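You operate a simulated robot arm through the tools that you are given. There is no shell and no other tool. Be economical: measure what you need, move in short steps, check, and stop when the job is done.

The job below is to be done with a simulated two-armed robot. You get a single attempt, and the scene is never put back.

## Task
Put two of the square legs from the bare end of the drawings table on the middle of the drawings table. Take the white cup and leave it on the lower shelf of the skid cart. Put the black end cap on the top of the skid cart. Press the leak test key two times. Put the yellow tape roll on the top of the cleaning table away on the front of the fixture table. Fetch the rolled drawing labelled "P25" and stand it on top of the filter cover. Put the yellow jig pin in the blue bin on the bare end of the drawings table. Put the red tag that says "good" from the top of the screen cart on the top of the blue mat and the red tag that says "leak" on the middle shelf of the tall cart. Put the water bottle in the inside of the job box. Any order will do. Set down upright: square leg, white cup, yellow tape roll, rolled drawing, red tag, water bottle.

The check looks at the end state, three seconds after you hand in, the way a careful person would. Anything else that was tipped, shoved, dropped, spilled or broken makes it a failure. A push-on lid holds only when it is set on centred and level and pressed home; a screw cap is set on level and turned clockwise until tight.

## Robot
Two 7-joint arms with two-finger parallel grippers on one trunk, on a base that drives. Base frame: it is fixed to the floor where the robot stands at the start and does not move with it; the origin is under the middle of the robot, x ahead of it, y to its left, z up. Readings come in mm, rad, newtons and seconds.
The left shoulder is at the start at [50, 165, 1080], the right one opposite. With the tool pointing down near the work surface each hand reaches from about 100 to 680 mm from the robot's upright axis, wherever it stands, measured 20 degrees to its own side. Places, roughly: black end cap (5x5x4 cm) [2500, 2900, 800]; blue bin (20x26x11 cm) [1000, 200, 800]; filter cover (8x8x4 cm) [4500, -1700, 900]; front of the fixture table [3100, -6200, 900]; inside of the job box [2800, 3600, 800]; leak test key [8800, -8300, 800]; lower shelf of the skid cart [3700, -1800, 300]; middle of the drawings table [500, 1000, 700]; middle shelf of the tall cart [3800, 3700, 500]; red tag [750, 2500, 1000]; rolled drawing [750, 1250, 750]; square leg (5x5x9 cm) [700, 0, 800]; top of the blue mat [1300, 2500, 800]; top of the skid cart [3700, -1800, 800]; water bottle (9x9x23 cm) [3500, 3600, 1000]; white cup (8x7x9 cm) [1800, 2800, 900]; yellow jig pin (3x3x7 cm) [800, 100, 800]; yellow tape roll (6x6x7 cm) [6900, -8600, 700]. Payload 3.91 kg a hand.
The TCP of each hand is the grasp point between the finger pads, 30 mm short of the fingertips. In the tool frame z runs along the fingers and y along their closing line. The gripper opens to 110 mm. The fingers are 20 mm wide and 10 mm thick; the gripper's body (48 by 112 mm) begins 55 mm behind the TCP.
Orientation is that of the tool frame in the base frame, as a unit quaternion [x, y, z, w]. With the fingers straight down and closing along the base's y, the tool's x points along the base's -x, its y along +y and its z along -z.

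## Interface
- The arms move only by the tool nudge_tool. It takes "left_rows", "right_rows" or both (then of equal length, played together; a hand with none holds still); each is a list of rows, each a list of 7 numbers: the shift along the tool's x, y, z in units of 25 mm (1.0 is 25 mm), then the turn, a rotation vector about the tool's x, y, z in units of 4 degrees (1.0 is 4 degrees), then the finger opening in mm, from 0 to 110. In form: [[dx, dy, dz, rx, ry, rz, jaw], ...]. A call has 1 to 10 rows; each row shifts and turns the commanded pose from where the row before left it, along the tool's axes as they then stand. A call with a number of a shift or a turn outside -1 to 1 is refused whole. Each row takes 0.2 s and may step no farther than 50 mm and 0.15 rad from the row before; otherwise, or with a gripper value out of range, the whole call is refused. Where a pose cannot be reached the arm comes as near as it can. A force on the tool above 40 N (or 10 N above the force at the start of the call, whichever is more), or a blocked arm, ends the call early, and 0.2 s more pass. The fingers move at their own pace (about 45 mm/s each) and stop on an object; they squeeze with about 28 N. The grip force told is the motor's: it shows also when the fingers shut on nothing. Time passes only in rows, and 0.2 s behind the last, so rows that do not move let the fingers close. It gives the time, the measured TCP pose, the force on the tool (base axes), the opening and the grip force at its end, in the units of the frame above (readings bear some noise), with the torque about the TCP (base axes, N m) and any sound that the robot's microphone picked up, and new pictures: "views" is both (left out), scene, wrist or none (wrist: the cameras of the hands that moved).
- Cameras (640 x 400 px; columns grow to the right, rows downward): "scene" is now at [117.3, 2, 1254.4]; the picture's right is [0.03, -1.00, 0.00], its down [-0.55, -0.01, -0.83] and it looks along [0.83, 0.02, -0.55] (base axes); focal length 268 px, centre (320, 200). "left" rides on the left gripper at [72, -17, -103] in its tool frame; the picture's right is [0.23, 0.97, 0.00], its down [-0.76, 0.18, -0.62] and it looks along [-0.61, 0.14, 0.78] (tool axes); focal length 222 px, centre (320, 200). "right" rides on the right gripper at [72, 17, -103] in its tool frame; the picture's right is [-0.23, 0.97, 0.00], its down [-0.76, -0.18, -0.62] and it looks along [-0.61, -0.14, 0.78] (tool axes); focal length 222 px, centre (320, 200). There is no depth. A picture from a camera that has moved, and an enlarged one, comes with that camera's place and axes in the base frame and with its lens.
- raise_lower(by): slides the trunk up (or, below 0, down) by that many mm; the arms and the scene camera ride with it, the base frame stays. It gives what a move gives, with no picture.
- roll_base(legs): drives the robot by 1 to 6 legs, each [ahead, left, turn to the left] in mm, mm and rad, along the robot's own axes; the way and the turn of a leg run together, so that a leg with both is an arc; at most 1500 mm and 3.142 rad a leg. The arms and the cameras ride along, it lands a little off, and it stops where it bumps. It gives what a move gives, and a new picture of the scene camera.
- turn_head(pan, tilt): turns the head with the scene camera to pan (to the left, within 1.396 rad either way) and tilt (down, from -0.506 to 1.204), counted from straight ahead of the robot. It gives what a move gives, and a new picture of the scene camera.
- zoom(camera, box): a new picture of the part [left, top, right, bottom] of that camera's present view, enlarged. No time passes.
- close_job(): hands the job in; it is judged then, once.

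Work in short steps. Places have to be worked out from the pictures, the camera data and where the tool is seen: move nearer, look again, correct. Check each grasp and each placing, and mend what went wrong. You have 535 turns and 360 pictures in all, those below and enlarged ones among them. Open the grippers and draw the arms clear of the work before you hand the job in, unless the task says otherwise; then end with one line.

The tools are called after "Request:" as name(argument=value, ...) on one line, values as JSON. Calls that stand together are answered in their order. nudge_tool: Moves the arms, as the interface text tells. Its arguments: {"type":"object","properties":{"left_rows":{"type":"array"},"right_rows":{"type":"array"},"views":{"type":"string","enum":["both","scene","wrist","none"]}},"required":[]} The other tools are called the same way: raise_lower (by) slides the trunk up or down; roll_base (legs) drives the base; turn_head (pan, tilt) turns the head that bears the scene camera; zoom (camera, box) takes an enlarged picture of a part of a camera's view; close_job () hands the job in.

At the start:

```text
t: 0.0
left_tcp_pos: [418.0, 268.6, 1064.4]
left_orientation: [0.001, 1.0, 0.001, 0.0]
left_ft_force: [0.5, 0.3, 0.5]
left_ft_torque: [-0.02, -0.01, 0.0]
left_width: 110.0
left_grip_force: 0.0
right_tcp_pos: [341.3, -90.8, 1088.9]
right_orientation: [0.0, 1.0, 0.0, -0.001]
right_ft_force: [-0.7, 1.0, -0.8]
right_ft_torque: [-0.01, 0.03, 0.0]
right_width: 110.1
right_grip_force: 0.1
trunk travel left (down, up): [-300.0, 203.0]
robot x, y, heading: [1.4, -1.1, -0.0]
head pan, tilt: [0.026, 0.586]
```

scene: 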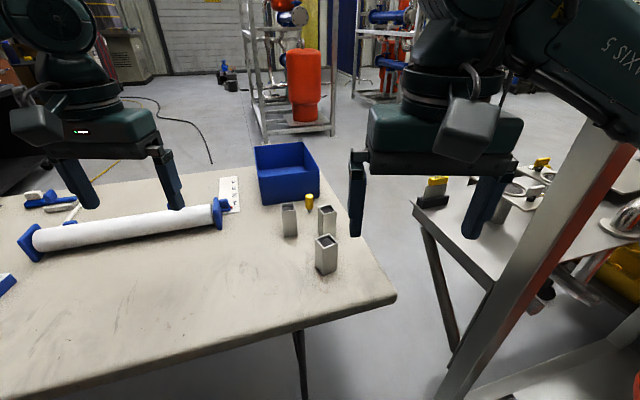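
right: 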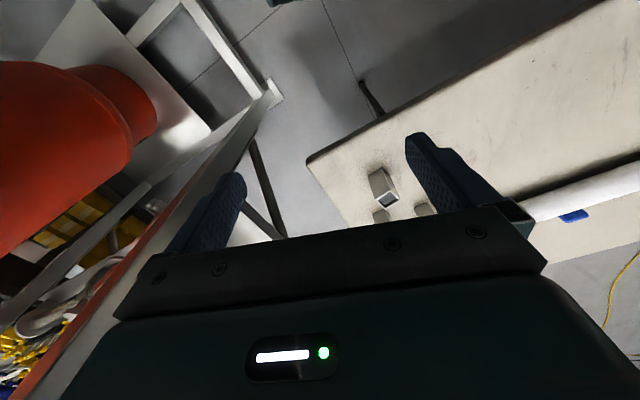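
left: 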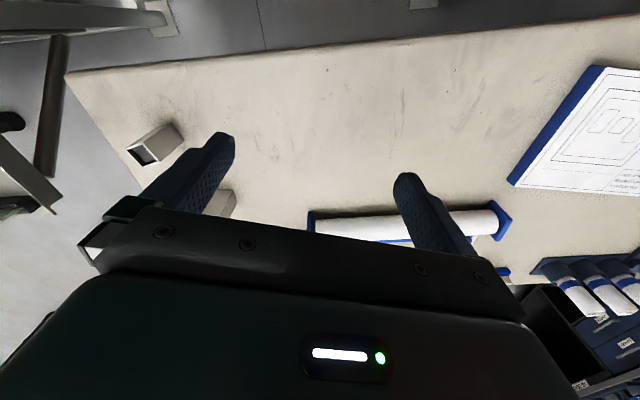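

First I look at the work area close up, to locate the legs, pin and bin on the table and the drawings to the left.

Request:
zoom(camera="scene", box=[200, 120, 420, 300])

Request:
turn_head(pan=1.0, tilt=0.5)

```text
2.22 times, centred on (310, 210) of scene
camera zoom: at [117.3, 2.0, 1254.4], right [0.03, -1.0, 0.0], down [-0.55, -0.01, -0.83], along [0.83, 0.02, -0.55], focal length 596 px, centre (342, 178)
```

zoom: 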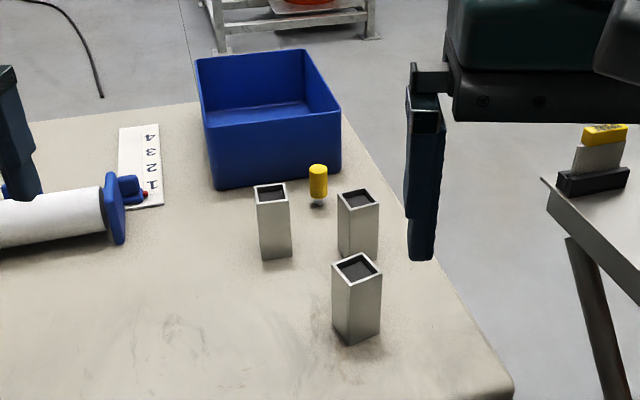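

```text
t: 1.2
left_tcp_pos: [417.6, 267.4, 1064.8]
left_orientation: [0.0, 1.0, 0.0, 0.002]
left_ft_force: [0.4, 0.1, 0.5]
left_ft_torque: [-0.02, 0.01, 0.0]
left_width: 109.9
left_grip_force: 0.1
right_tcp_pos: [340.4, -89.9, 1089.4]
right_orientation: [0.0, 1.0, 0.0, -0.001]
right_ft_force: [-0.2, 0.2, -0.6]
right_ft_torque: [-0.01, -0.03, 0.02]
right_width: 109.9
right_grip_force: 0.0
trunk travel left (down, up): [-300.0, 203.0]
robot x, y, heading: [-1.0, -1.2, 0.002]
head pan, tilt: [1.0, 0.499]
camera scene: at [77.7, 76.1, 1262.3], right [0.84, -0.54, 0.0], down [-0.26, -0.4, -0.88], along [0.47, 0.74, -0.48], focal length 268 px, centre (320, 200)
```

scene: 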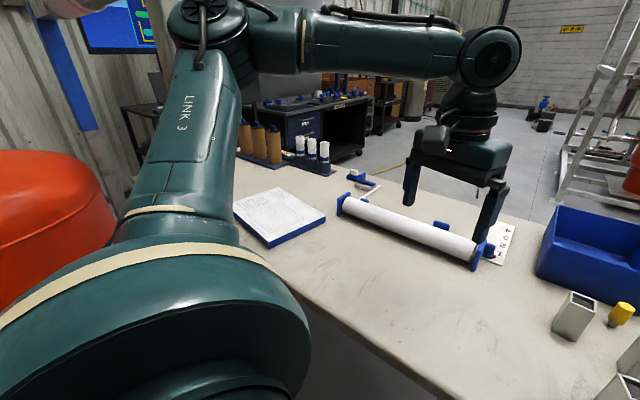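

The table seems skewed about 21° to the robot. I look down in front and to the right to learn the clearance and surroundings.

Request:
turn_head(pan=0.3, tilt=1.2)

Request:
turn_head(pan=1.39, tilt=0.7)

Request:
turn_head(pan=-1.1, tilt=0.5)

```text
t: 2.3
left_tcp_pos: [418.4, 268.5, 1065.3]
left_orientation: [0.001, 1.0, 0.0, -0.001]
left_ft_force: [0.3, -0.8, -0.1]
left_ft_torque: [0.01, 0.03, 0.0]
left_width: 110.1
left_grip_force: 0.0
right_tcp_pos: [340.0, -89.6, 1090.1]
right_orientation: [0.0, 1.0, 0.0, 0.0]
right_ft_force: [0.7, 0.3, -0.1]
right_ft_torque: [0.0, -0.01, -0.03]
right_width: 110.1
right_grip_force: 0.1
trunk travel left (down, up): [-300.0, 203.0]
robot x, y, heading: [1.2, -0.9, -0.002]
head pan, tilt: [0.3, 1.201]
camera scene: at [81.9, 16.2, 1208.6], right [0.3, -0.95, 0.0], down [-0.89, -0.28, -0.36], along [0.35, 0.11, -0.93], focal length 268 px, centre (320, 200)
```

scene: 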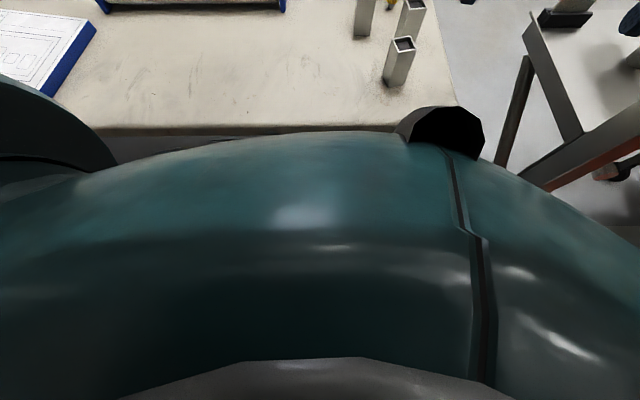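

```text
t: 3.6
left_tcp_pos: [416.7, 266.8, 1064.7]
left_orientation: [0.0, 1.0, 0.0, 0.0]
left_ft_force: [-0.4, -1.2, -0.8]
left_ft_torque: [0.01, 0.02, -0.03]
left_width: 110.0
left_grip_force: 0.1
right_tcp_pos: [340.2, -89.4, 1090.3]
right_orientation: [0.0, 1.0, 0.0, 0.0]
right_ft_force: [0.3, 0.0, 0.1]
right_ft_torque: [0.01, -0.01, 0.0]
right_width: 110.1
right_grip_force: 0.2
trunk travel left (down, up): [-300.0, 203.0]
robot x, y, heading: [-0.9, 0.4, -0.002]
head pan, tilt: [1.389, 0.7]
camera scene: at [43.9, 83.1, 1244.5], right [0.98, -0.18, 0.0], down [-0.12, -0.63, -0.76], along [0.14, 0.75, -0.64], focal length 268 px, centre (320, 200)
```

scene: 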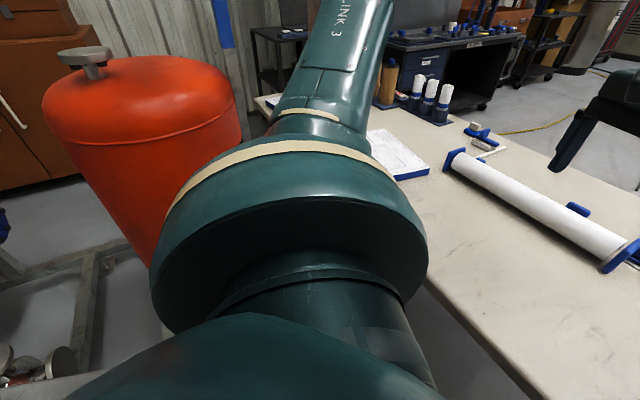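

```text
t: 5.9
left_tcp_pos: [417.8, 267.0, 1065.1]
left_orientation: [0.0, 1.0, 0.0, 0.0]
left_ft_force: [0.6, 0.2, 0.5]
left_ft_torque: [-0.01, -0.02, -0.02]
left_width: 110.0
left_grip_force: 0.1
right_tcp_pos: [339.9, -89.7, 1089.3]
right_orientation: [0.0, 1.0, 0.0, -0.001]
right_ft_force: [0.3, 0.9, 0.2]
right_ft_torque: [0.02, 0.03, -0.01]
right_width: 109.9
right_grip_force: 0.1
trunk travel left (down, up): [-300.0, 203.0]
robot x, y, heading: [-0.9, -1.4, 0.002]
head pan, tilt: [-1.1, 0.499]
camera scene: at [69.8, -81.4, 1262.3], right [-0.89, -0.45, 0.0], down [-0.22, 0.43, -0.88], along [0.4, -0.78, -0.48], focal length 268 px, centre (320, 200)
```

scene: 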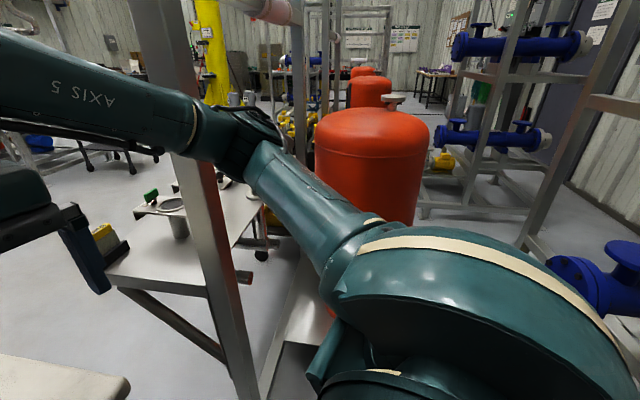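

The legs are best reached a little nearer. I drive ahead 120 mm (table edge about 440 mm from axis) and look straight on.

Request:
roll_base(legs=[[120, 0, 0]])

Request:
turn_head(pan=0.1, tilt=0.75)

```text
t: 7.2
left_tcp_pos: [508.3, 271.2, 1071.8]
left_orientation: [0.007, 1.0, -0.004, 0.009]
left_ft_force: [0.2, 0.0, 0.1]
left_ft_torque: [-0.03, 0.0, -0.02]
left_width: 110.1
left_grip_force: 0.0
right_tcp_pos: [427.2, -86.1, 1093.9]
right_orientation: [0.014, 1.0, -0.002, -0.002]
right_ft_force: [0.3, 0.4, 0.1]
right_ft_torque: [0.04, -0.01, 0.0]
right_width: 110.0
right_grip_force: 0.1
trunk travel left (down, up): [-300.0, 203.0]
robot x, y, heading: [101.0, 4.2, -0.014]
head pan, tilt: [-1.1, 0.499]
stopped in leg 1: the robot was blocked; the commanded pose is now the measured one
camera scene: at [150.7, -70.3, 1265.1], right [-0.9, -0.44, -0.01], down [-0.19, 0.42, -0.89], along [0.4, -0.79, -0.46], focal length 268 px, centre (320, 200)
```

scene: 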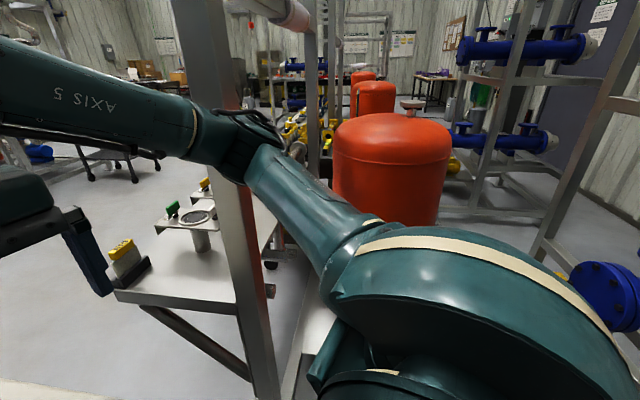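

```text
t: 8.6
left_tcp_pos: [505.7, 272.7, 1072.1]
left_orientation: [0.005, 1.0, -0.003, 0.012]
left_ft_force: [0.1, 1.0, 0.2]
left_ft_torque: [-0.02, -0.03, -0.01]
left_width: 110.2
left_grip_force: 0.0
right_tcp_pos: [426.6, -86.4, 1092.0]
right_orientation: [0.013, 1.0, -0.003, -0.001]
right_ft_force: [-0.5, -0.5, -0.3]
right_ft_torque: [-0.01, 0.02, -0.01]
right_width: 110.0
right_grip_force: 0.1
trunk travel left (down, up): [-300.0, 203.0]
robot x, y, heading: [101.4, 1.6, -0.006]
head pan, tilt: [0.099, 0.75]
camera scene: at [192.0, 17.4, 1242.6], right [0.09, -1.0, 0.01], down [-0.66, -0.07, -0.75], along [0.74, 0.06, -0.67], focal length 268 px, centre (320, 200)
```

scene: 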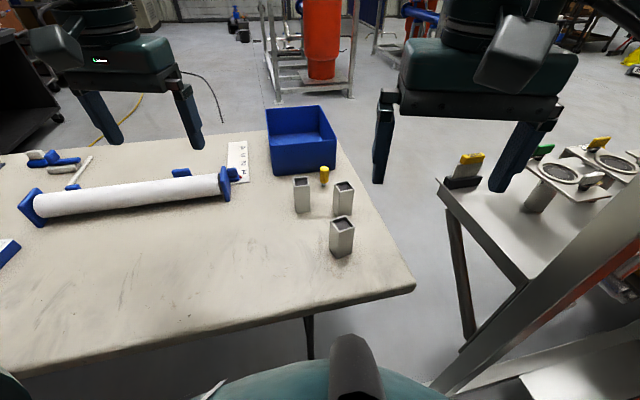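

Blocked at about 100 mm and slightly tilted, so I back off 20 mm and start placing the right hand over the nearest leg.

Request:
roll_base(legs=[[-20, 0, 0.0]])

Request:
zoom(camera="scene", box=[230, 150, 450, 290])

```text
t: 9.4
left_tcp_pos: [503.3, 272.3, 1063.3]
left_orientation: [0.004, 1.0, -0.003, 0.002]
left_ft_force: [0.3, -0.3, 0.6]
left_ft_torque: [-0.02, -0.01, -0.05]
left_width: 110.0
left_grip_force: 0.0
right_tcp_pos: [423.2, -85.5, 1085.1]
right_orientation: [0.009, 1.0, -0.003, -0.013]
right_ft_force: [-0.3, -0.5, -0.9]
right_ft_torque: [-0.02, 0.01, -0.01]
right_width: 110.1
right_grip_force: 0.1
trunk travel left (down, up): [-300.0, 203.0]
robot x, y, heading: [85.3, 3.2, -0.008]
head pan, tilt: [0.099, 0.75]
camera scene: at [193.0, 15.4, 1240.3], right [0.09, -1.0, 0.01], down [-0.68, -0.07, -0.73], along [0.73, 0.06, -0.68], focal length 268 px, centre (320, 200)
```

scene: 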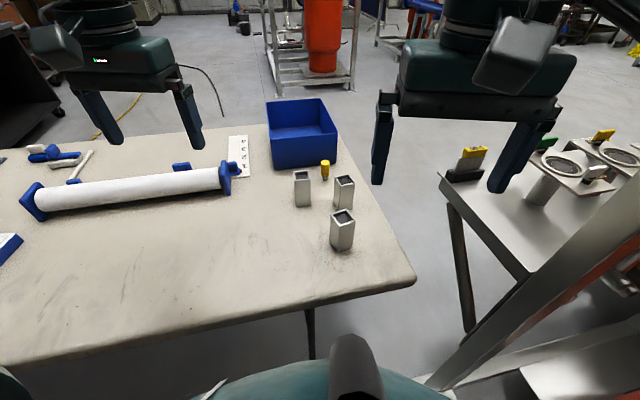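

```text
2.86 times, centred on (340, 220) of scene
camera zoom: at [193.0, 15.4, 1240.3], right [0.09, -1.0, 0.01], down [-0.68, -0.07, -0.73], along [0.73, 0.06, -0.68], focal length 767 px, centre (263, 143)
```

zoom: 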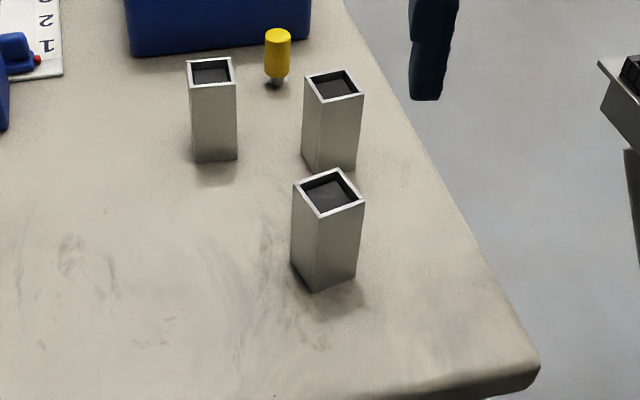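

Triangulating the two views: table top at z≈725, nearest leg (40 mm square, turned ~30°) at about (602,-3), left leg at (743,109) turned ~10°. I lower and turn the right hand, correcting a small pitch; the left hand moves towards its leg.

Request:
nudge_tool(right_rows=[[0, 0, 1, 0, -0.37, -0.94, 80], [0, 0, 1, 0, 0, -0.94, 80], [0, 0, 1, 0, 0, -0.94, 80], [0, 0, 1, 0, 0, -0.94, 80], [-1, 0, 1, 0, 0, -0.94, 80], [-1, 0, 1, 0, 0, -0.94, 80], [-1, 0, 1, 0, 0, -0.94, 80], [-1, 0, 1, 0, 0, -0.92, 80]], left_rows=[[-1, -0.8, 1, 0, 0, -0.3, 80], [-1, -0.8, 1, 0, 0, -0.3, 80], [-1, -0.8, 1, 0, 0, -0.3, 80], [-1, -0.8, 1, 0, 0, -0.3, 80], [-1, -0.8, 1, 0, 0, -0.3, 80], [-1, -0.8, 1, 0, 0, -0.3, 80], [-1, -0.8, 1, 0, 0, -0.3, 80], [0, 0, 0, 0, 0, 0, 80]])

```text
t: 11.2
left_tcp_pos: [608.3, 201.4, 912.6]
left_orientation: [-0.07, 0.998, -0.001, 0.002]
left_ft_force: [0.0, 0.7, -0.5]
left_ft_torque: [0.01, 0.01, -0.01]
left_width: 79.6
left_grip_force: 0.0
left hand out of reach, approached as far as the arm can: row 5, 6, 7
right_tcp_pos: [514.2, -54.7, 884.0]
right_orientation: [-0.253, 0.967, 0.0, 0.002]
right_ft_force: [0.0, 0.6, 0.4]
right_ft_torque: [-0.01, 0.0, -0.03]
right_width: 80.2
right_grip_force: 0.0
trunk travel left (down, up): [-300.0, 203.0]
robot x, y, heading: [83.7, 3.1, -0.008]
head pan, tilt: [0.099, 0.75]
camera scene: at [190.0, 11.8, 1240.4], right [0.09, -1.0, 0.0], down [-0.68, -0.06, -0.73], along [0.73, 0.06, -0.68], focal length 268 px, centre (320, 200)
camera right: at [441.7, -73.8, 987.4], right [-0.28, 0.96, 0.0], down [0.75, 0.22, 0.63], along [0.6, 0.17, -0.78], focal length 222 px, centre (320, 200)
camera left: at [539.2, 174.7, 1014.4], right [-0.36, 0.93, 0.0], down [0.73, 0.28, 0.63], along [0.59, 0.22, -0.78], focal length 222 px, centre (320, 200)
```

scene: 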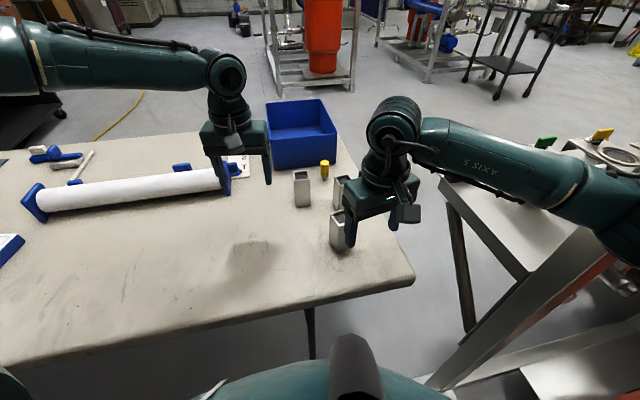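
right: 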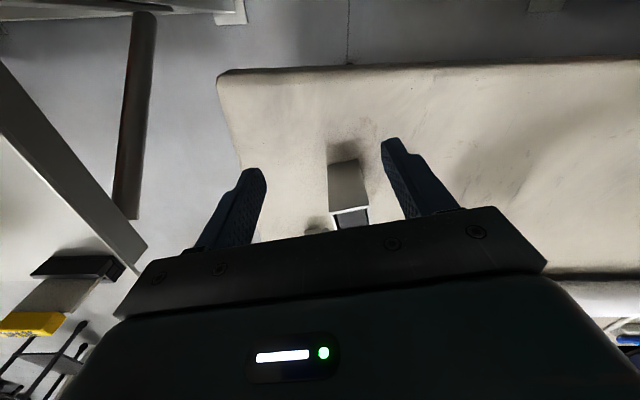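
left: 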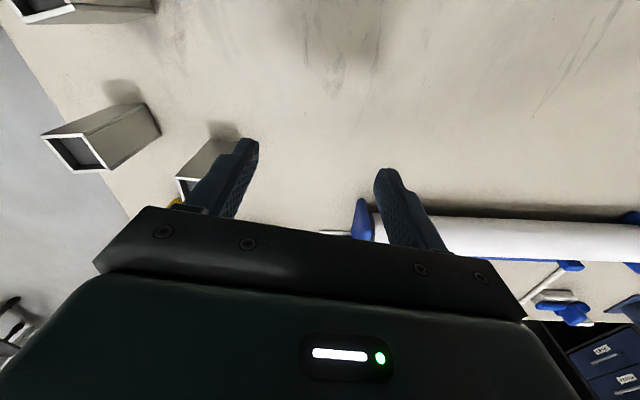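

The right hand is aligned in turn; I move it laterally over the leg at safe height and check with the wrist camera.

Request:
nudge_tool(right_rows=[[-1, 0.06, 0, 0, 0, 0, 80], [-1, 0.06, 0, 0, 0, 0, 80], [-1, 0.06, 0, 0, 0, 0, 80], [-1, 0.06, 0, 0, 0, 0, 80], [-0.12, 0, 0.5, 0, 0, 0, 80]], views="wrist")

```text
t: 12.4
left_tcp_pos: [612.3, 199.3, 910.7]
left_orientation: [-0.068, 0.998, -0.001, 0.001]
left_ft_force: [0.8, -0.3, 0.2]
left_ft_torque: [0.0, 0.01, -0.03]
left_width: 80.0
left_grip_force: 0.1
right_tcp_pos: [606.4, -1.6, 870.7]
right_orientation: [-0.25, 0.968, 0.001, -0.001]
right_ft_force: [-0.8, -0.2, 1.0]
right_ft_torque: [0.01, -0.01, -0.02]
right_width: 80.1
right_grip_force: 0.0
trunk travel left (down, up): [-300.0, 203.0]
robot x, y, heading: [83.1, 5.2, -0.01]
head pan, tilt: [0.099, 0.75]
camera right: at [533.7, -20.8, 973.8], right [-0.27, 0.96, 0.0], down [0.75, 0.21, 0.62], along [0.6, 0.17, -0.78], focal length 222 px, centre (320, 200)
```

right: 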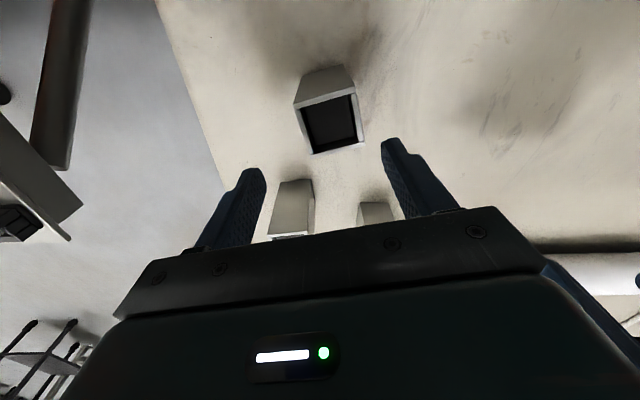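

Wrist view puts the leg centre at about (589,3), so I shift 13 mm along tool x and y, descend to z≈785 and close.

Request:
nudge_tool(right_rows=[[0.52, 0.52, 0, 0, 0, 0, 80], [0, 0, 1, 0, 0, 0, 80], [0, 0, 1, 0, 0, 0, 80], [0, 0, 1, 0, 0, 0, 80], [0, 0, 0.4, 0, 0, 0, 80], [0, 0, 0, 0, 0, 0, 20], [0, 0, 0, 0, 0, 0, 20], [0, 0, 0, 0, 0, 0, 20], [0, 0, 0, 0, 0, 0, 20]], views="wrist")

```text
t: 14.4
left_tcp_pos: [611.4, 200.3, 911.4]
left_orientation: [-0.069, 0.998, 0.0, 0.001]
left_ft_force: [-0.6, 0.7, 0.3]
left_ft_torque: [-0.02, 0.02, 0.01]
left_width: 80.1
left_grip_force: 0.0
right_tcp_pos: [587.4, 3.7, 786.5]
right_orientation: [-0.25, 0.968, 0.001, 0.0]
right_ft_force: [1.0, -1.1, 0.6]
right_ft_torque: [-0.03, -0.06, 0.0]
right_width: 39.9
right_grip_force: 27.7
trunk travel left (down, up): [-300.0, 203.0]
robot x, y, heading: [87.4, 5.3, -0.004]
head pan, tilt: [0.099, 0.75]
camera right: at [515.0, -16.3, 889.4], right [-0.27, 0.96, 0.0], down [0.75, 0.21, 0.62], along [0.6, 0.17, -0.78], focal length 222 px, centre (320, 200)
```

right: 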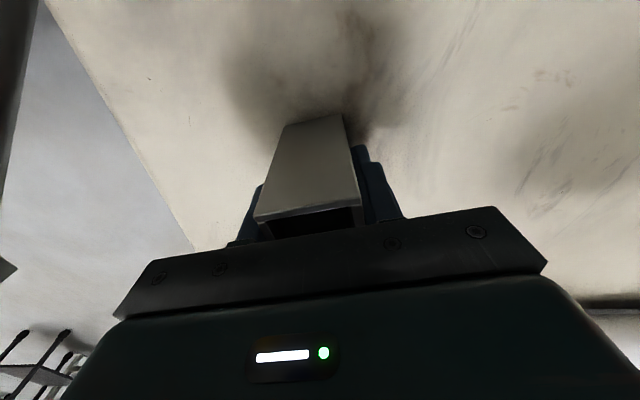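

Leg held (39.9 mm). I lift and retract the right hand, and bring the left one toward the next leg lower down to see how far it reaches.

Request:
nudge_tool(right_rows=[[0, 0, -1, 0, 0, 0, 20], [0, 0, -1, 0, 0, 0, 20], [0, 0, -1, 0, 0, 0, 20], [0, 0, -1, 0, 0, 0, 20], [1, 0, -1, 0, 0, 0, 20], [1, -0.6, -1, 0, 0, 0, 20], [1, -0.6, 0, 0, 0, 0, 20], [1, -0.6, 0, 0, 0, 0, 20]], left_rows=[[0, 0, 0, 0, 0, 0, 80], [0, 0, 0, 0, 0, 0, 80], [0, 0, 0, 0, 0, 0, 80], [0, 0, 0.6, 0, 0, 0, 80], [0, 0, 0.6, 0, 0, 0, 80], [-1, 0, 0, 0, 0, 0, 80], [-1, 0, 0, 0, 0, 0, 80], [-1, 0, 0, 0, 0, 0, 80]], views="both")

```text
t: 16.2
left_tcp_pos: [634.4, 244.4, 901.9]
left_orientation: [-0.067, 0.998, -0.003, 0.004]
left_ft_force: [0.0, -0.6, -0.3]
left_ft_torque: [0.03, 0.01, 0.05]
left_width: 80.0
left_grip_force: 0.1
left hand out of reach, approached as far as the arm can: row 4, 5, 6, 7, 8
right_tcp_pos: [518.0, -81.4, 940.3]
right_orientation: [-0.251, 0.968, -0.002, 0.002]
right_ft_force: [-1.1, -0.3, -1.7]
right_ft_torque: [0.03, 0.01, 0.01]
right_width: 39.8
right_grip_force: 28.3
trunk travel left (down, up): [-300.0, 203.0]
robot x, y, heading: [89.8, 0.0, -0.01]
head pan, tilt: [0.099, 0.75]
camera scene: at [189.7, 13.3, 1241.1], right [0.09, -1.0, 0.0], down [-0.68, -0.06, -0.73], along [0.73, 0.06, -0.68], focal length 268 px, centre (320, 200)
camera right: at [445.0, -100.6, 1043.3], right [-0.27, 0.96, 0.0], down [0.75, 0.21, 0.63], along [0.6, 0.17, -0.78], focal length 222 px, centre (320, 200)
camera left: at [564.3, 217.0, 1004.1], right [-0.36, 0.93, -0.01], down [0.73, 0.28, 0.63], along [0.59, 0.22, -0.78], focal length 222 px, centre (320, 200)
```

scene: 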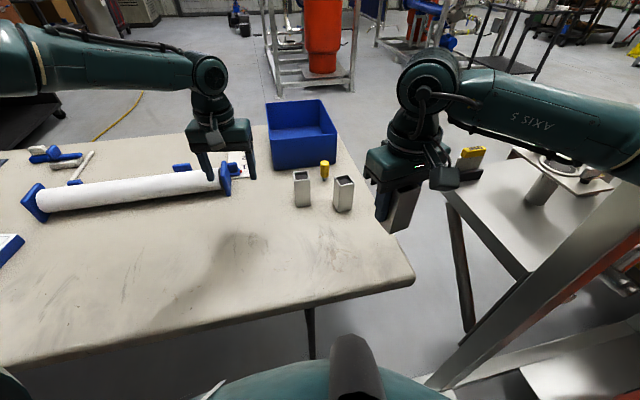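
right: 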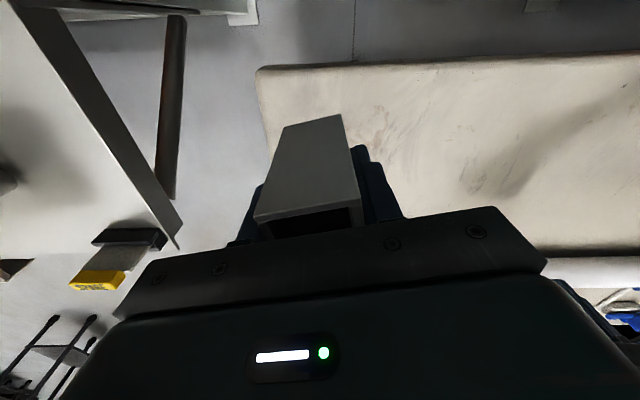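
left: 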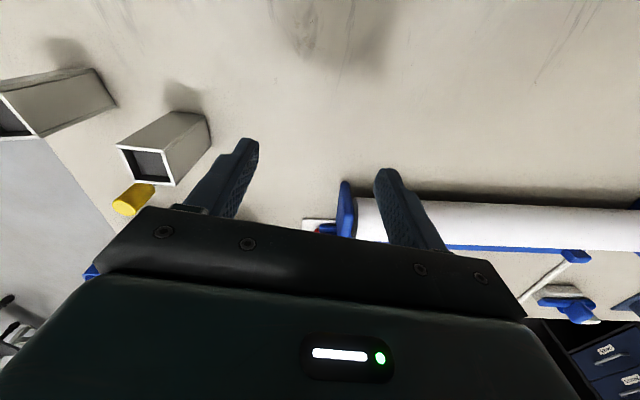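

The left arm appears stuck near straight. I draw it back, go lower, then forward again to test its real reach near the surface.

Request:
nudge_tool(left_rows=[[1, -1, 0, 0, 0, 0, 80], [1, -1, 0, 0, 0, 0, 80], [1, -1, 0, 0, 0, 0, 80], [0, -1, 1, 0, 0, 0, 80], [0, 0, 1, 0, 0, 0, 80]], views="none")

```text
t: 17.4
left_tcp_pos: [548.7, 167.4, 866.7]
left_orientation: [-0.069, 0.998, -0.002, 0.004]
left_ft_force: [0.5, 0.3, -0.1]
left_ft_torque: [0.01, -0.02, 0.0]
left_width: 79.8
left_grip_force: 0.0
left hand out of reach, approached as far as the arm can: row 3, 4, 5
right_tcp_pos: [519.2, -81.7, 939.6]
right_orientation: [-0.251, 0.968, -0.002, 0.002]
right_ft_force: [0.0, 0.2, -1.1]
right_ft_torque: [0.02, 0.01, 0.01]
right_width: 39.6
right_grip_force: 27.9
trunk travel left (down, up): [-300.0, 203.0]
robot x, y, heading: [86.6, 1.8, -0.011]
head pan, tilt: [0.099, 0.75]
```

Not a distance limit, so probably a joint limit. I lower the trunk 80 mm, which changes the arm geometry.

Request:
raise_lower(by=-80)

Request:
nudge_tool(left_rows=[[-1, 0, 0, 0, 0, 0, 80], [-1, 0, 0, 0, 0, 0, 80], [-1, 0, 0, 0, 0, 0, 80]], views="both")

```text
t: 18.5
left_tcp_pos: [548.8, 166.9, 787.6]
left_orientation: [-0.069, 0.998, -0.004, 0.004]
left_ft_force: [-1.1, 0.3, -0.3]
left_ft_torque: [0.01, -0.02, 0.01]
left_width: 80.1
left_grip_force: 0.0
right_tcp_pos: [518.9, -81.9, 858.0]
right_orientation: [-0.251, 0.968, -0.001, 0.003]
right_ft_force: [-0.2, 0.3, -1.2]
right_ft_torque: [0.01, -0.03, 0.0]
right_width: 39.8
right_grip_force: 27.8
trunk travel left (down, up): [-220.0, 283.0]
robot x, y, heading: [86.7, 3.5, -0.013]
head pan, tilt: [0.099, 0.75]
```

```text
t: 19.3
left_tcp_pos: [597.2, 202.8, 802.1]
left_orientation: [-0.069, 0.998, -0.004, 0.004]
left_ft_force: [-0.1, 0.5, 0.1]
left_ft_torque: [0.05, 0.0, -0.03]
left_width: 80.0
left_grip_force: 0.2
left hand out of reach, approached as far as the arm can: row 1, 2, 3
right_tcp_pos: [518.9, -80.6, 859.9]
right_orientation: [-0.251, 0.968, -0.002, 0.002]
right_ft_force: [-0.4, -0.6, -1.3]
right_ft_torque: [0.0, -0.02, 0.03]
right_width: 39.9
right_grip_force: 28.2
trunk travel left (down, up): [-220.0, 283.0]
robot x, y, heading: [83.8, 1.4, -0.008]
head pan, tilt: [0.099, 0.75]
camera scene: at [189.4, 13.3, 1160.8], right [0.09, -1.0, 0.0], down [-0.67, -0.06, -0.74], along [0.73, 0.06, -0.68], focal length 268 px, centre (320, 200)
camera left: at [527.6, 176.9, 904.1], right [-0.36, 0.93, -0.01], down [0.72, 0.28, 0.63], along [0.59, 0.22, -0.78], focal length 222 px, centre (320, 200)
```

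scene: 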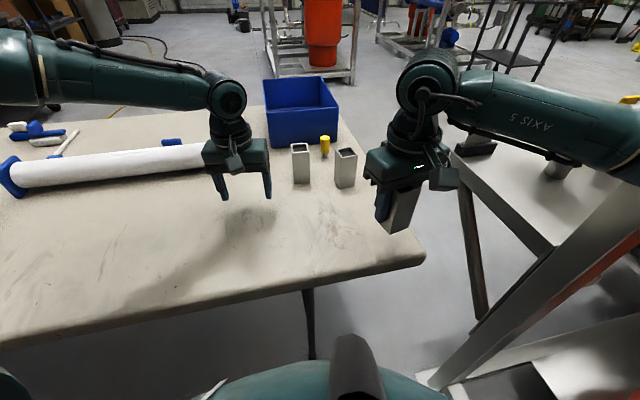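
left: 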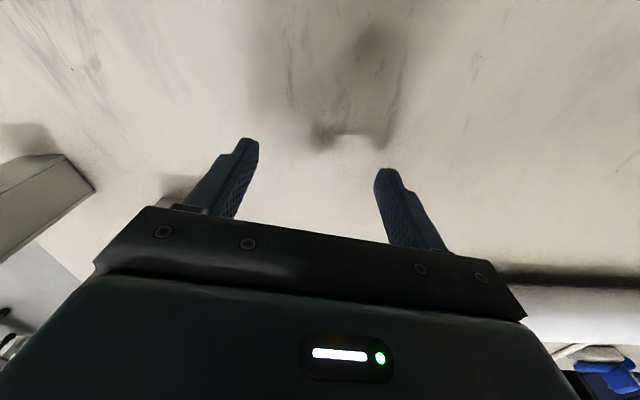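

It slides along an arc, typical of a joint limit. I retract the left arm toward the body first, then re-approach from there.

Request:
nudge_tool(left_rows=[[1, 0, -1, 0, 0, 0, 80], [1, 0, -1, 0, 0, 0, 80], [1, 0, -1, 0, 0, 0, 80], [1, 0, 0, 0, 0, 0, 80], [1, 0, 0, 0, 0, 0, 80], [1, 0, 0, 0, 0, 0, 80], [1, -1, 0, 0, 0, 0, 80], [1, -1, 0, 0, 0, 0, 80], [0, -1, 0, 0, 0, 0, 80], [0, -1, 0, 0, 0, 0, 80]], views="none")

Request:
nudge_tool(left_rows=[[-1, 0, 0, 0, 0, 0, 80], [-1, 0, 0, 0, 0, 0, 80], [-1, 0, 0, 0, 0, 0, 80], [-1, 0, 0, 0, 0, 0, 80], [-1, 0, 0, 0, 0, 0, 80], [-1, 0, 0, 0, 0, 0, 80]], views="none")

```text
t: 21.5
left_tcp_pos: [411.1, 88.2, 878.3]
left_orientation: [-0.069, 0.998, -0.003, 0.003]
left_ft_force: [0.1, -0.2, -0.7]
left_ft_torque: [-0.03, -0.03, -0.02]
left_width: 80.2
left_grip_force: 0.1
left hand out of reach, approached as far as the arm can: row 10
right_tcp_pos: [519.3, -81.7, 859.7]
right_orientation: [-0.251, 0.968, -0.002, 0.003]
right_ft_force: [0.1, 0.0, -1.2]
right_ft_torque: [0.02, -0.01, 0.03]
right_width: 39.6
right_grip_force: 28.0
trunk travel left (down, up): [-220.0, 283.0]
robot x, y, heading: [81.0, 5.0, -0.007]
head pan, tilt: [0.099, 0.75]
```

```text
t: 22.9
left_tcp_pos: [547.1, 135.0, 882.7]
left_orientation: [-0.069, 0.998, -0.004, 0.004]
left_ft_force: [-0.4, -0.7, -0.6]
left_ft_torque: [-0.01, -0.01, 0.0]
left_width: 80.2
left_grip_force: 0.0
left hand out of reach, approached as far as the arm can: row 3, 4, 5, 6
right_tcp_pos: [518.9, -81.3, 859.7]
right_orientation: [-0.25, 0.968, -0.002, 0.002]
right_ft_force: [-0.2, -0.1, -2.2]
right_ft_torque: [0.01, -0.01, -0.01]
right_width: 39.7
right_grip_force: 28.5
trunk travel left (down, up): [-220.0, 283.0]
robot x, y, heading: [82.7, 1.2, -0.008]
head pan, tilt: [0.099, 0.75]
```

The left hand cannot cross toward the centre. Before deciding, I look at the room behind on both sides for the way out.

Request:
turn_head(pan=-1.39, tilt=0.45)

Request:
turn_head(pan=1.39, tilt=0.45)

```text
t: 24.5
left_tcp_pos: [545.8, 134.7, 883.6]
left_orientation: [-0.069, 0.998, -0.003, 0.004]
left_ft_force: [0.1, 0.9, -0.3]
left_ft_torque: [0.0, 0.01, 0.0]
left_width: 79.9
left_grip_force: 0.2
right_tcp_pos: [519.4, -81.5, 860.0]
right_orientation: [-0.251, 0.968, -0.002, 0.003]
right_ft_force: [0.4, -0.8, -1.4]
right_ft_torque: [-0.03, -0.05, -0.03]
right_width: 39.8
right_grip_force: 27.9
trunk travel left (down, up): [-220.0, 283.0]
robot x, y, heading: [81.4, 6.2, -0.007]
head pan, tilt: [-1.389, 0.45]
camera scene: at [122.3, -84.9, 1187.3], right [-0.99, -0.17, -0.01], down [-0.07, 0.43, -0.9], along [0.16, -0.89, -0.43], focal length 268 px, centre (320, 200)
```

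scene: 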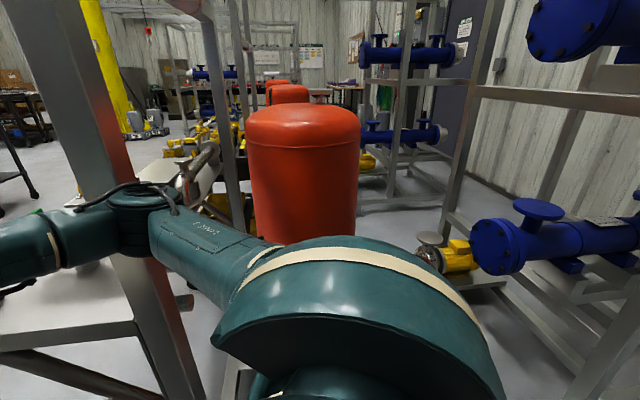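

```text
t: 27.0
left_tcp_pos: [546.1, 135.2, 883.6]
left_orientation: [-0.069, 0.998, -0.004, 0.004]
left_ft_force: [-0.1, 0.0, 0.6]
left_ft_torque: [0.02, -0.01, 0.02]
left_width: 80.2
left_grip_force: 0.1
right_tcp_pos: [518.7, -81.3, 860.9]
right_orientation: [-0.25, 0.968, -0.002, 0.003]
right_ft_force: [0.7, 0.5, -0.7]
right_ft_torque: [-0.03, -0.03, 0.01]
right_width: 39.8
right_grip_force: 27.8
trunk travel left (down, up): [-220.0, 283.0]
robot x, y, heading: [85.6, 1.1, -0.009]
head pan, tilt: [1.389, 0.45]
camera scene: at [123.9, 95.7, 1186.7], right [0.98, -0.19, 0.01], down [-0.08, -0.43, -0.9], along [0.17, 0.88, -0.44], focal length 268 px, centre (320, 200)
```

scene: 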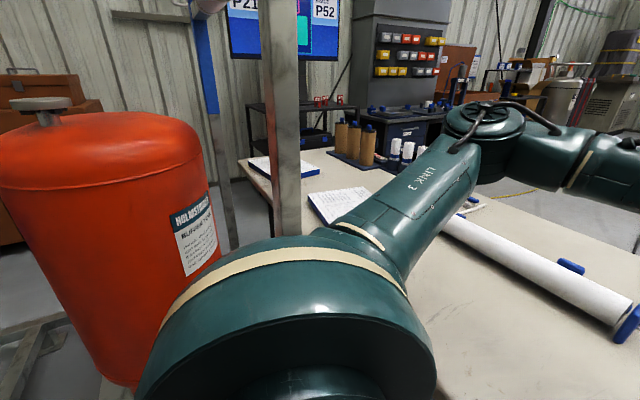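

The robot stands in a tight slot. I'll relay: right hand sets its leg down near (500,150) where the left hand can take it, then the right hand takes the second leg. First left hand moves aside and right hand carries over.

Request:
nudge_tool(left_rows=[[0, 1, -1, 0, 0, 0, 80], [0, 1, -1, 0, 0, 0, 80], [0, 1, -1, 0, 0, 0, 80], [0, 1, 0, 0, 0, 0, 80], [1, 1, 0, 0, 0, 0, 80], [1, 1, 0, 0, 0, 0, 80], [1, 1, 0, 0, 0, 0, 80], [0, 1, 0, 0, 0, 0, 80]], views="none")

Request:
nudge_tool(right_rows=[[0.2, 1, 0, 0, 0, 0, 20], [0.2, 1, 0, 0, 0, 0, 20], [-0.5, 1, 0, 0, 0, 0, 20], [-0.8, 1, 0, 0, 0, 0, 20], [-0.8, 1, 0, 0, 0, 0, 20], [-0.8, 1, 0, 0, 0, 0, 20], [-0.8, 1, 0, 0, 0, 0, 20], [-0.8, 0.5, 0, 0, 0, 0, 20]], views="none")

Request:
turn_head(pan=0.3, tilt=0.8)

```text
t: 28.8
left_tcp_pos: [443.5, 322.6, 956.7]
left_orientation: [-0.068, 0.998, -0.002, 0.003]
left_ft_force: [-0.5, 0.0, 0.9]
left_ft_torque: [-0.01, -0.02, 0.0]
left_width: 79.8
left_grip_force: 0.0
right_tcp_pos: [518.9, -82.3, 861.3]
right_orientation: [-0.251, 0.968, -0.002, 0.004]
right_ft_force: [0.1, -0.4, -2.1]
right_ft_torque: [0.0, -0.04, -0.03]
right_width: 39.7
right_grip_force: 28.2
trunk travel left (down, up): [-220.0, 283.0]
robot x, y, heading: [87.5, 2.3, -0.009]
head pan, tilt: [1.389, 0.45]
```

```text
t: 30.6
left_tcp_pos: [447.9, 320.4, 954.2]
left_orientation: [-0.069, 0.998, -0.001, 0.0]
left_ft_force: [0.2, 0.4, -0.7]
left_ft_torque: [0.03, 0.04, 0.01]
left_width: 79.9
left_grip_force: 0.1
right_tcp_pos: [522.7, 129.6, 857.7]
right_orientation: [-0.251, 0.968, 0.002, -0.001]
right_ft_force: [-0.2, -0.4, -1.8]
right_ft_torque: [0.0, -0.04, 0.05]
right_width: 39.9
right_grip_force: 27.9
trunk travel left (down, up): [-220.0, 283.0]
robot x, y, heading: [83.5, 4.1, -0.009]
head pan, tilt: [1.389, 0.45]
```

```text
t: 31.9
left_tcp_pos: [450.1, 320.9, 956.2]
left_orientation: [-0.069, 0.998, -0.001, 0.001]
left_ft_force: [0.8, 0.0, 0.2]
left_ft_torque: [0.0, -0.02, 0.02]
left_width: 80.1
left_grip_force: 0.1
right_tcp_pos: [519.2, 131.3, 857.9]
right_orientation: [-0.25, 0.968, 0.001, 0.0]
right_ft_force: [0.1, -0.5, -1.8]
right_ft_torque: [-0.01, -0.07, 0.03]
right_width: 39.8
right_grip_force: 28.1
trunk travel left (down, up): [-220.0, 283.0]
robot x, y, heading: [83.8, 2.3, -0.009]
head pan, tilt: [0.3, 0.799]
camera scene: at [189.9, 25.5, 1156.3], right [0.29, -0.96, 0.0], down [-0.69, -0.21, -0.7], along [0.67, 0.2, -0.72], focal length 268 px, centre (320, 200)
```

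scene: 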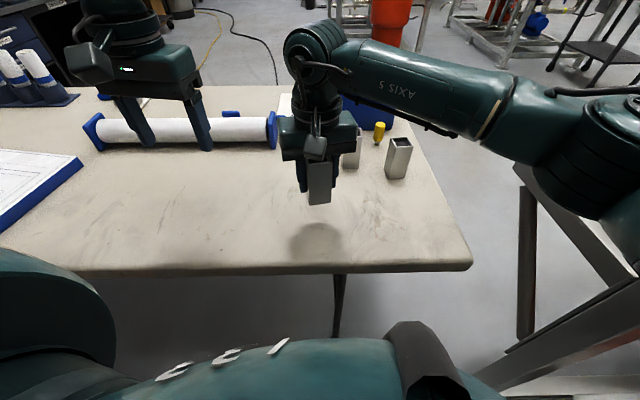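

The right hand reaches left easily. I go 60 mm further left and lower the leg to the table.

Request:
nudge_tool(right_rows=[[-0.6, 1, 0, 0, 0, 0, 20], [-0.6, 1, 0, 0, 0, 0, 20], [0, 0, 1, 0, 0, 0, 20], [0, 0, 1, 0, 0, 0, 20], [0, 0, 0.5, 0, 0, 0, 20], [0, 0, 0.2, 0, 0, 0, 20], [0, 0, 0.1, 0, 0, 0, 20]], views="wrist")

```text
t: 33.5
left_tcp_pos: [448.3, 319.8, 955.2]
left_orientation: [-0.069, 0.998, 0.0, 0.0]
left_ft_force: [0.2, 0.1, 0.5]
left_ft_torque: [0.01, 0.02, 0.0]
left_width: 79.8
left_grip_force: 0.1
right_tcp_pos: [521.9, 188.2, 786.2]
right_orientation: [-0.25, 0.968, 0.001, 0.0]
right_ft_force: [-0.9, -0.3, -0.4]
right_ft_torque: [0.01, -0.02, 0.02]
right_width: 39.9
right_grip_force: 27.8
trunk travel left (down, up): [-220.0, 283.0]
robot x, y, heading: [82.5, 3.6, -0.007]
head pan, tilt: [0.3, 0.799]
camera right: at [450.1, 169.0, 890.1], right [-0.27, 0.96, 0.0], down [0.75, 0.21, 0.62], along [0.6, 0.17, -0.78], focal length 222 px, centre (320, 200)
```

right: 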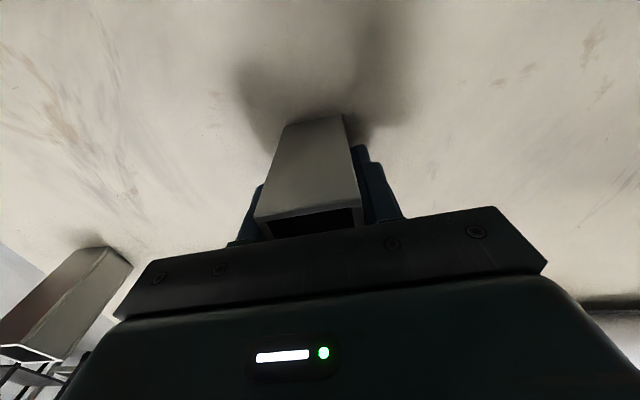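

The leg is at the same height as when grasped, so it stands on the table. I release, and rise straight up.

Request:
nudge_tool(right_rows=[[0, 0, 0, 0, 0, 0, 50], [0, 0, 0, 0, 0, 0, 80], [0, 0, 0, 0, 0, 0, 80], [0, 0, -1, 0, 0, 0, 80], [0, 0, -1, 0, 0, 0, 80], [0, 0, -1, 0, 0, 0, 80], [0, 0, -1, 0, 0, 0, 80]], views="none")

Request:
nudge_tool(right_rows=[[0, -1, 0, 0, 0, 0.7, 80], [0, -1, 0, 0, 0, 0.7, 80], [0, -1, 0, 0, 0, 0.7, 80], [-1, -1, 0, 0, 0, 0.7, 80], [-1, -1, 0, 0, 0, 0.7, 80], [-1, -1, 0, 0, 0, 0.7, 80], [-1, -1, 0, 0, 0, 0.7, 80]], views="both")

```text
t: 35.1
left_tcp_pos: [449.2, 320.6, 956.0]
left_orientation: [-0.068, 0.998, -0.001, 0.001]
left_ft_force: [0.5, -1.0, -0.3]
left_ft_torque: [-0.01, -0.03, -0.04]
left_width: 80.0
left_grip_force: 0.1
right_tcp_pos: [523.5, 187.9, 888.1]
right_orientation: [-0.252, 0.968, 0.0, 0.0]
right_ft_force: [1.1, -0.1, -0.5]
right_ft_torque: [-0.02, 0.01, -0.01]
right_width: 80.2
right_grip_force: 0.1
trunk travel left (down, up): [-220.0, 283.0]
robot x, y, heading: [85.9, 1.8, -0.011]
head pan, tilt: [0.3, 0.799]
```

```text
t: 36.7
left_tcp_pos: [448.4, 319.9, 955.1]
left_orientation: [-0.069, 0.998, -0.001, 0.0]
left_ft_force: [0.3, 0.0, -0.5]
left_ft_torque: [-0.02, 0.0, 0.02]
left_width: 79.9
left_grip_force: 0.1
right_tcp_pos: [671.8, 48.3, 890.3]
right_orientation: [-0.083, 0.997, 0.001, 0.0]
right_ft_force: [-0.2, -0.8, 0.6]
right_ft_torque: [0.01, -0.03, -0.01]
right_width: 80.1
right_grip_force: 0.1
right hand out of reach, approached as far as the arm can: row 7
trunk travel left (down, up): [-220.0, 283.0]
robot x, y, heading: [88.1, 2.9, -0.006]
head pan, tilt: [0.3, 0.799]
camera scene: at [189.7, 25.1, 1156.3], right [0.29, -0.96, 0.0], down [-0.69, -0.21, -0.7], along [0.67, 0.2, -0.72], focal length 268 px, centre (320, 200)
camera right: at [596.8, 53.6, 993.3], right [0.06, 1.0, 0.0], down [0.78, -0.05, 0.62], along [0.62, -0.04, -0.78], focal length 222 px, centre (320, 200)
```

scene: 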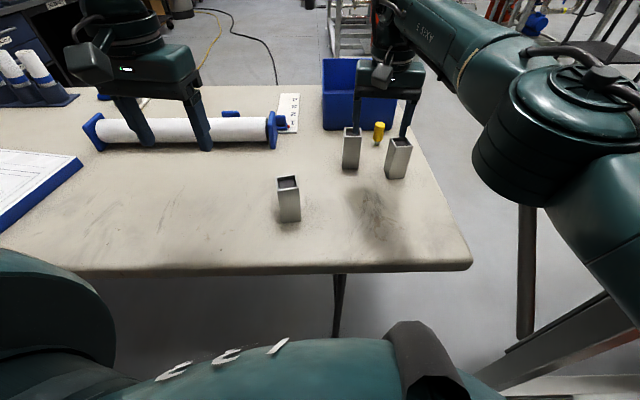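
right: 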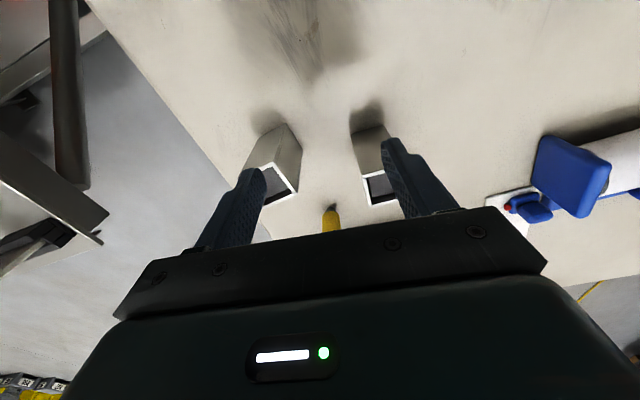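

The relayed leg stands well. I zoom the right wrist view to measure the second leg's position and turn.

Request:
zoom(camera="right", box=[220, 110, 420, 235])

```text
3.20 times, centred on (320, 172) of right
camera zoom: at [596.8, 53.6, 993.3], right [0.06, 1.0, 0.0], down [0.78, -0.05, 0.62], along [0.62, -0.04, -0.78], focal length 711 px, centre (320, 288)
```

zoom: 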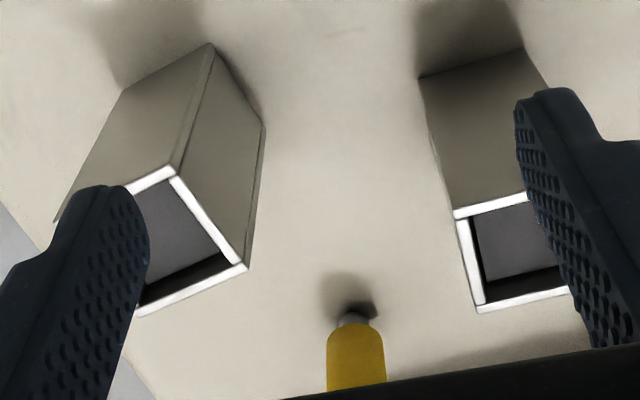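

Leg centre ≈(720,-5), turned 23°. I step back, turn to match and lower in front of it, then will slide forward to straddle it.

Request:
nudge_tool(right_rows=[[0.5, -0.81, 0, 0, 0, 0, 80], [0.5, -0.81, 0, 0, 0, 0, 80], [0.5, -0.81, 0, 0, 0, 0, 80], [0.5, -0.81, 0, 0, 0, 0, 80], [0, 0, 1, 0, 0, -0.85, 80], [0, 0, 1, 0, 0, -0.85, 80], [0, 0, 1, 0, 0, -0.85, 80], [0, 0, 1, 0, 0, -0.85, 80]], views="wrist")

```text
t: 38.5
left_tcp_pos: [448.0, 319.6, 954.4]
left_orientation: [-0.068, 0.998, -0.001, -0.001]
left_ft_force: [-0.7, 0.8, -0.2]
left_ft_torque: [-0.02, 0.0, 0.0]
left_width: 80.0
left_grip_force: 0.0
right_tcp_pos: [636.2, -40.5, 787.7]
right_orientation: [-0.2, 0.98, 0.001, 0.0]
right_ft_force: [0.3, 0.6, 0.2]
right_ft_torque: [0.02, 0.01, 0.02]
right_width: 79.9
right_grip_force: 0.0
trunk travel left (down, up): [-220.0, 283.0]
robot x, y, heading: [80.2, 6.8, -0.007]
head pan, tilt: [0.3, 0.799]
camera right: at [561.4, -52.2, 891.4], right [-0.17, 0.98, 0.0], down [0.77, 0.13, 0.62], along [0.61, 0.11, -0.78], focal length 222 px, centre (320, 200)
```

right: 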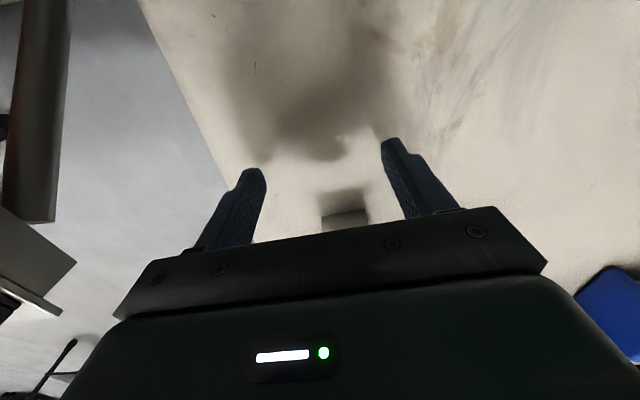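

The leg lies between the fingers, slightly to the left. I slide forward 90 mm with a 6 mm left correction and close.

Request:
nudge_tool(right_rows=[[-0.9, 0.25, 0, 0, 0, 0, 80], [-0.9, 0, 0, 0, 0, 0, 80], [-0.9, 0, 0, 0, 0, 0, 80], [-0.9, 0, 0, 0, 0, 0, 80], [0, 0, 0, 0, 0, 0, 80]], views="wrist")

```text
t: 39.7
left_tcp_pos: [449.2, 319.8, 954.5]
left_orientation: [-0.068, 0.998, -0.001, 0.0]
left_ft_force: [0.8, 0.6, 0.2]
left_ft_torque: [0.04, -0.02, 0.02]
left_width: 79.9
left_grip_force: 0.1
right_tcp_pos: [698.9, -7.0, 788.7]
right_orientation: [-0.2, 0.98, 0.0, 0.0]
right_ft_force: [-0.2, 0.4, -1.0]
right_ft_torque: [0.0, 0.0, -0.04]
right_width: 80.2
right_grip_force: 0.2
right hand out of reach, approached as far as the arm can: row 4
trunk travel left (down, up): [-220.0, 283.0]
robot x, y, heading: [87.1, 2.2, -0.009]
head pan, tilt: [0.3, 0.799]
camera right: at [625.0, -19.2, 892.0], right [-0.17, 0.99, 0.0], down [0.77, 0.13, 0.62], along [0.62, 0.11, -0.78], focal length 222 px, centre (320, 200)
```

right: 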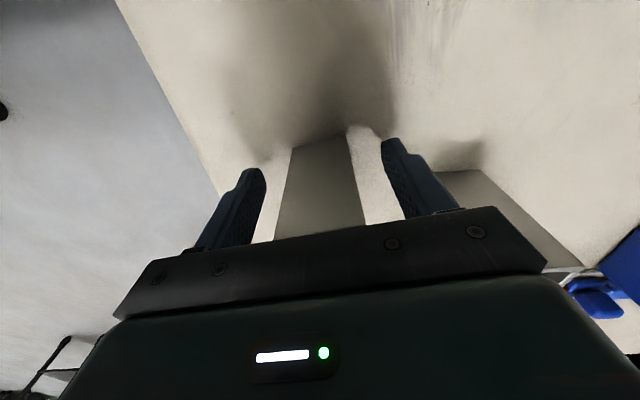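

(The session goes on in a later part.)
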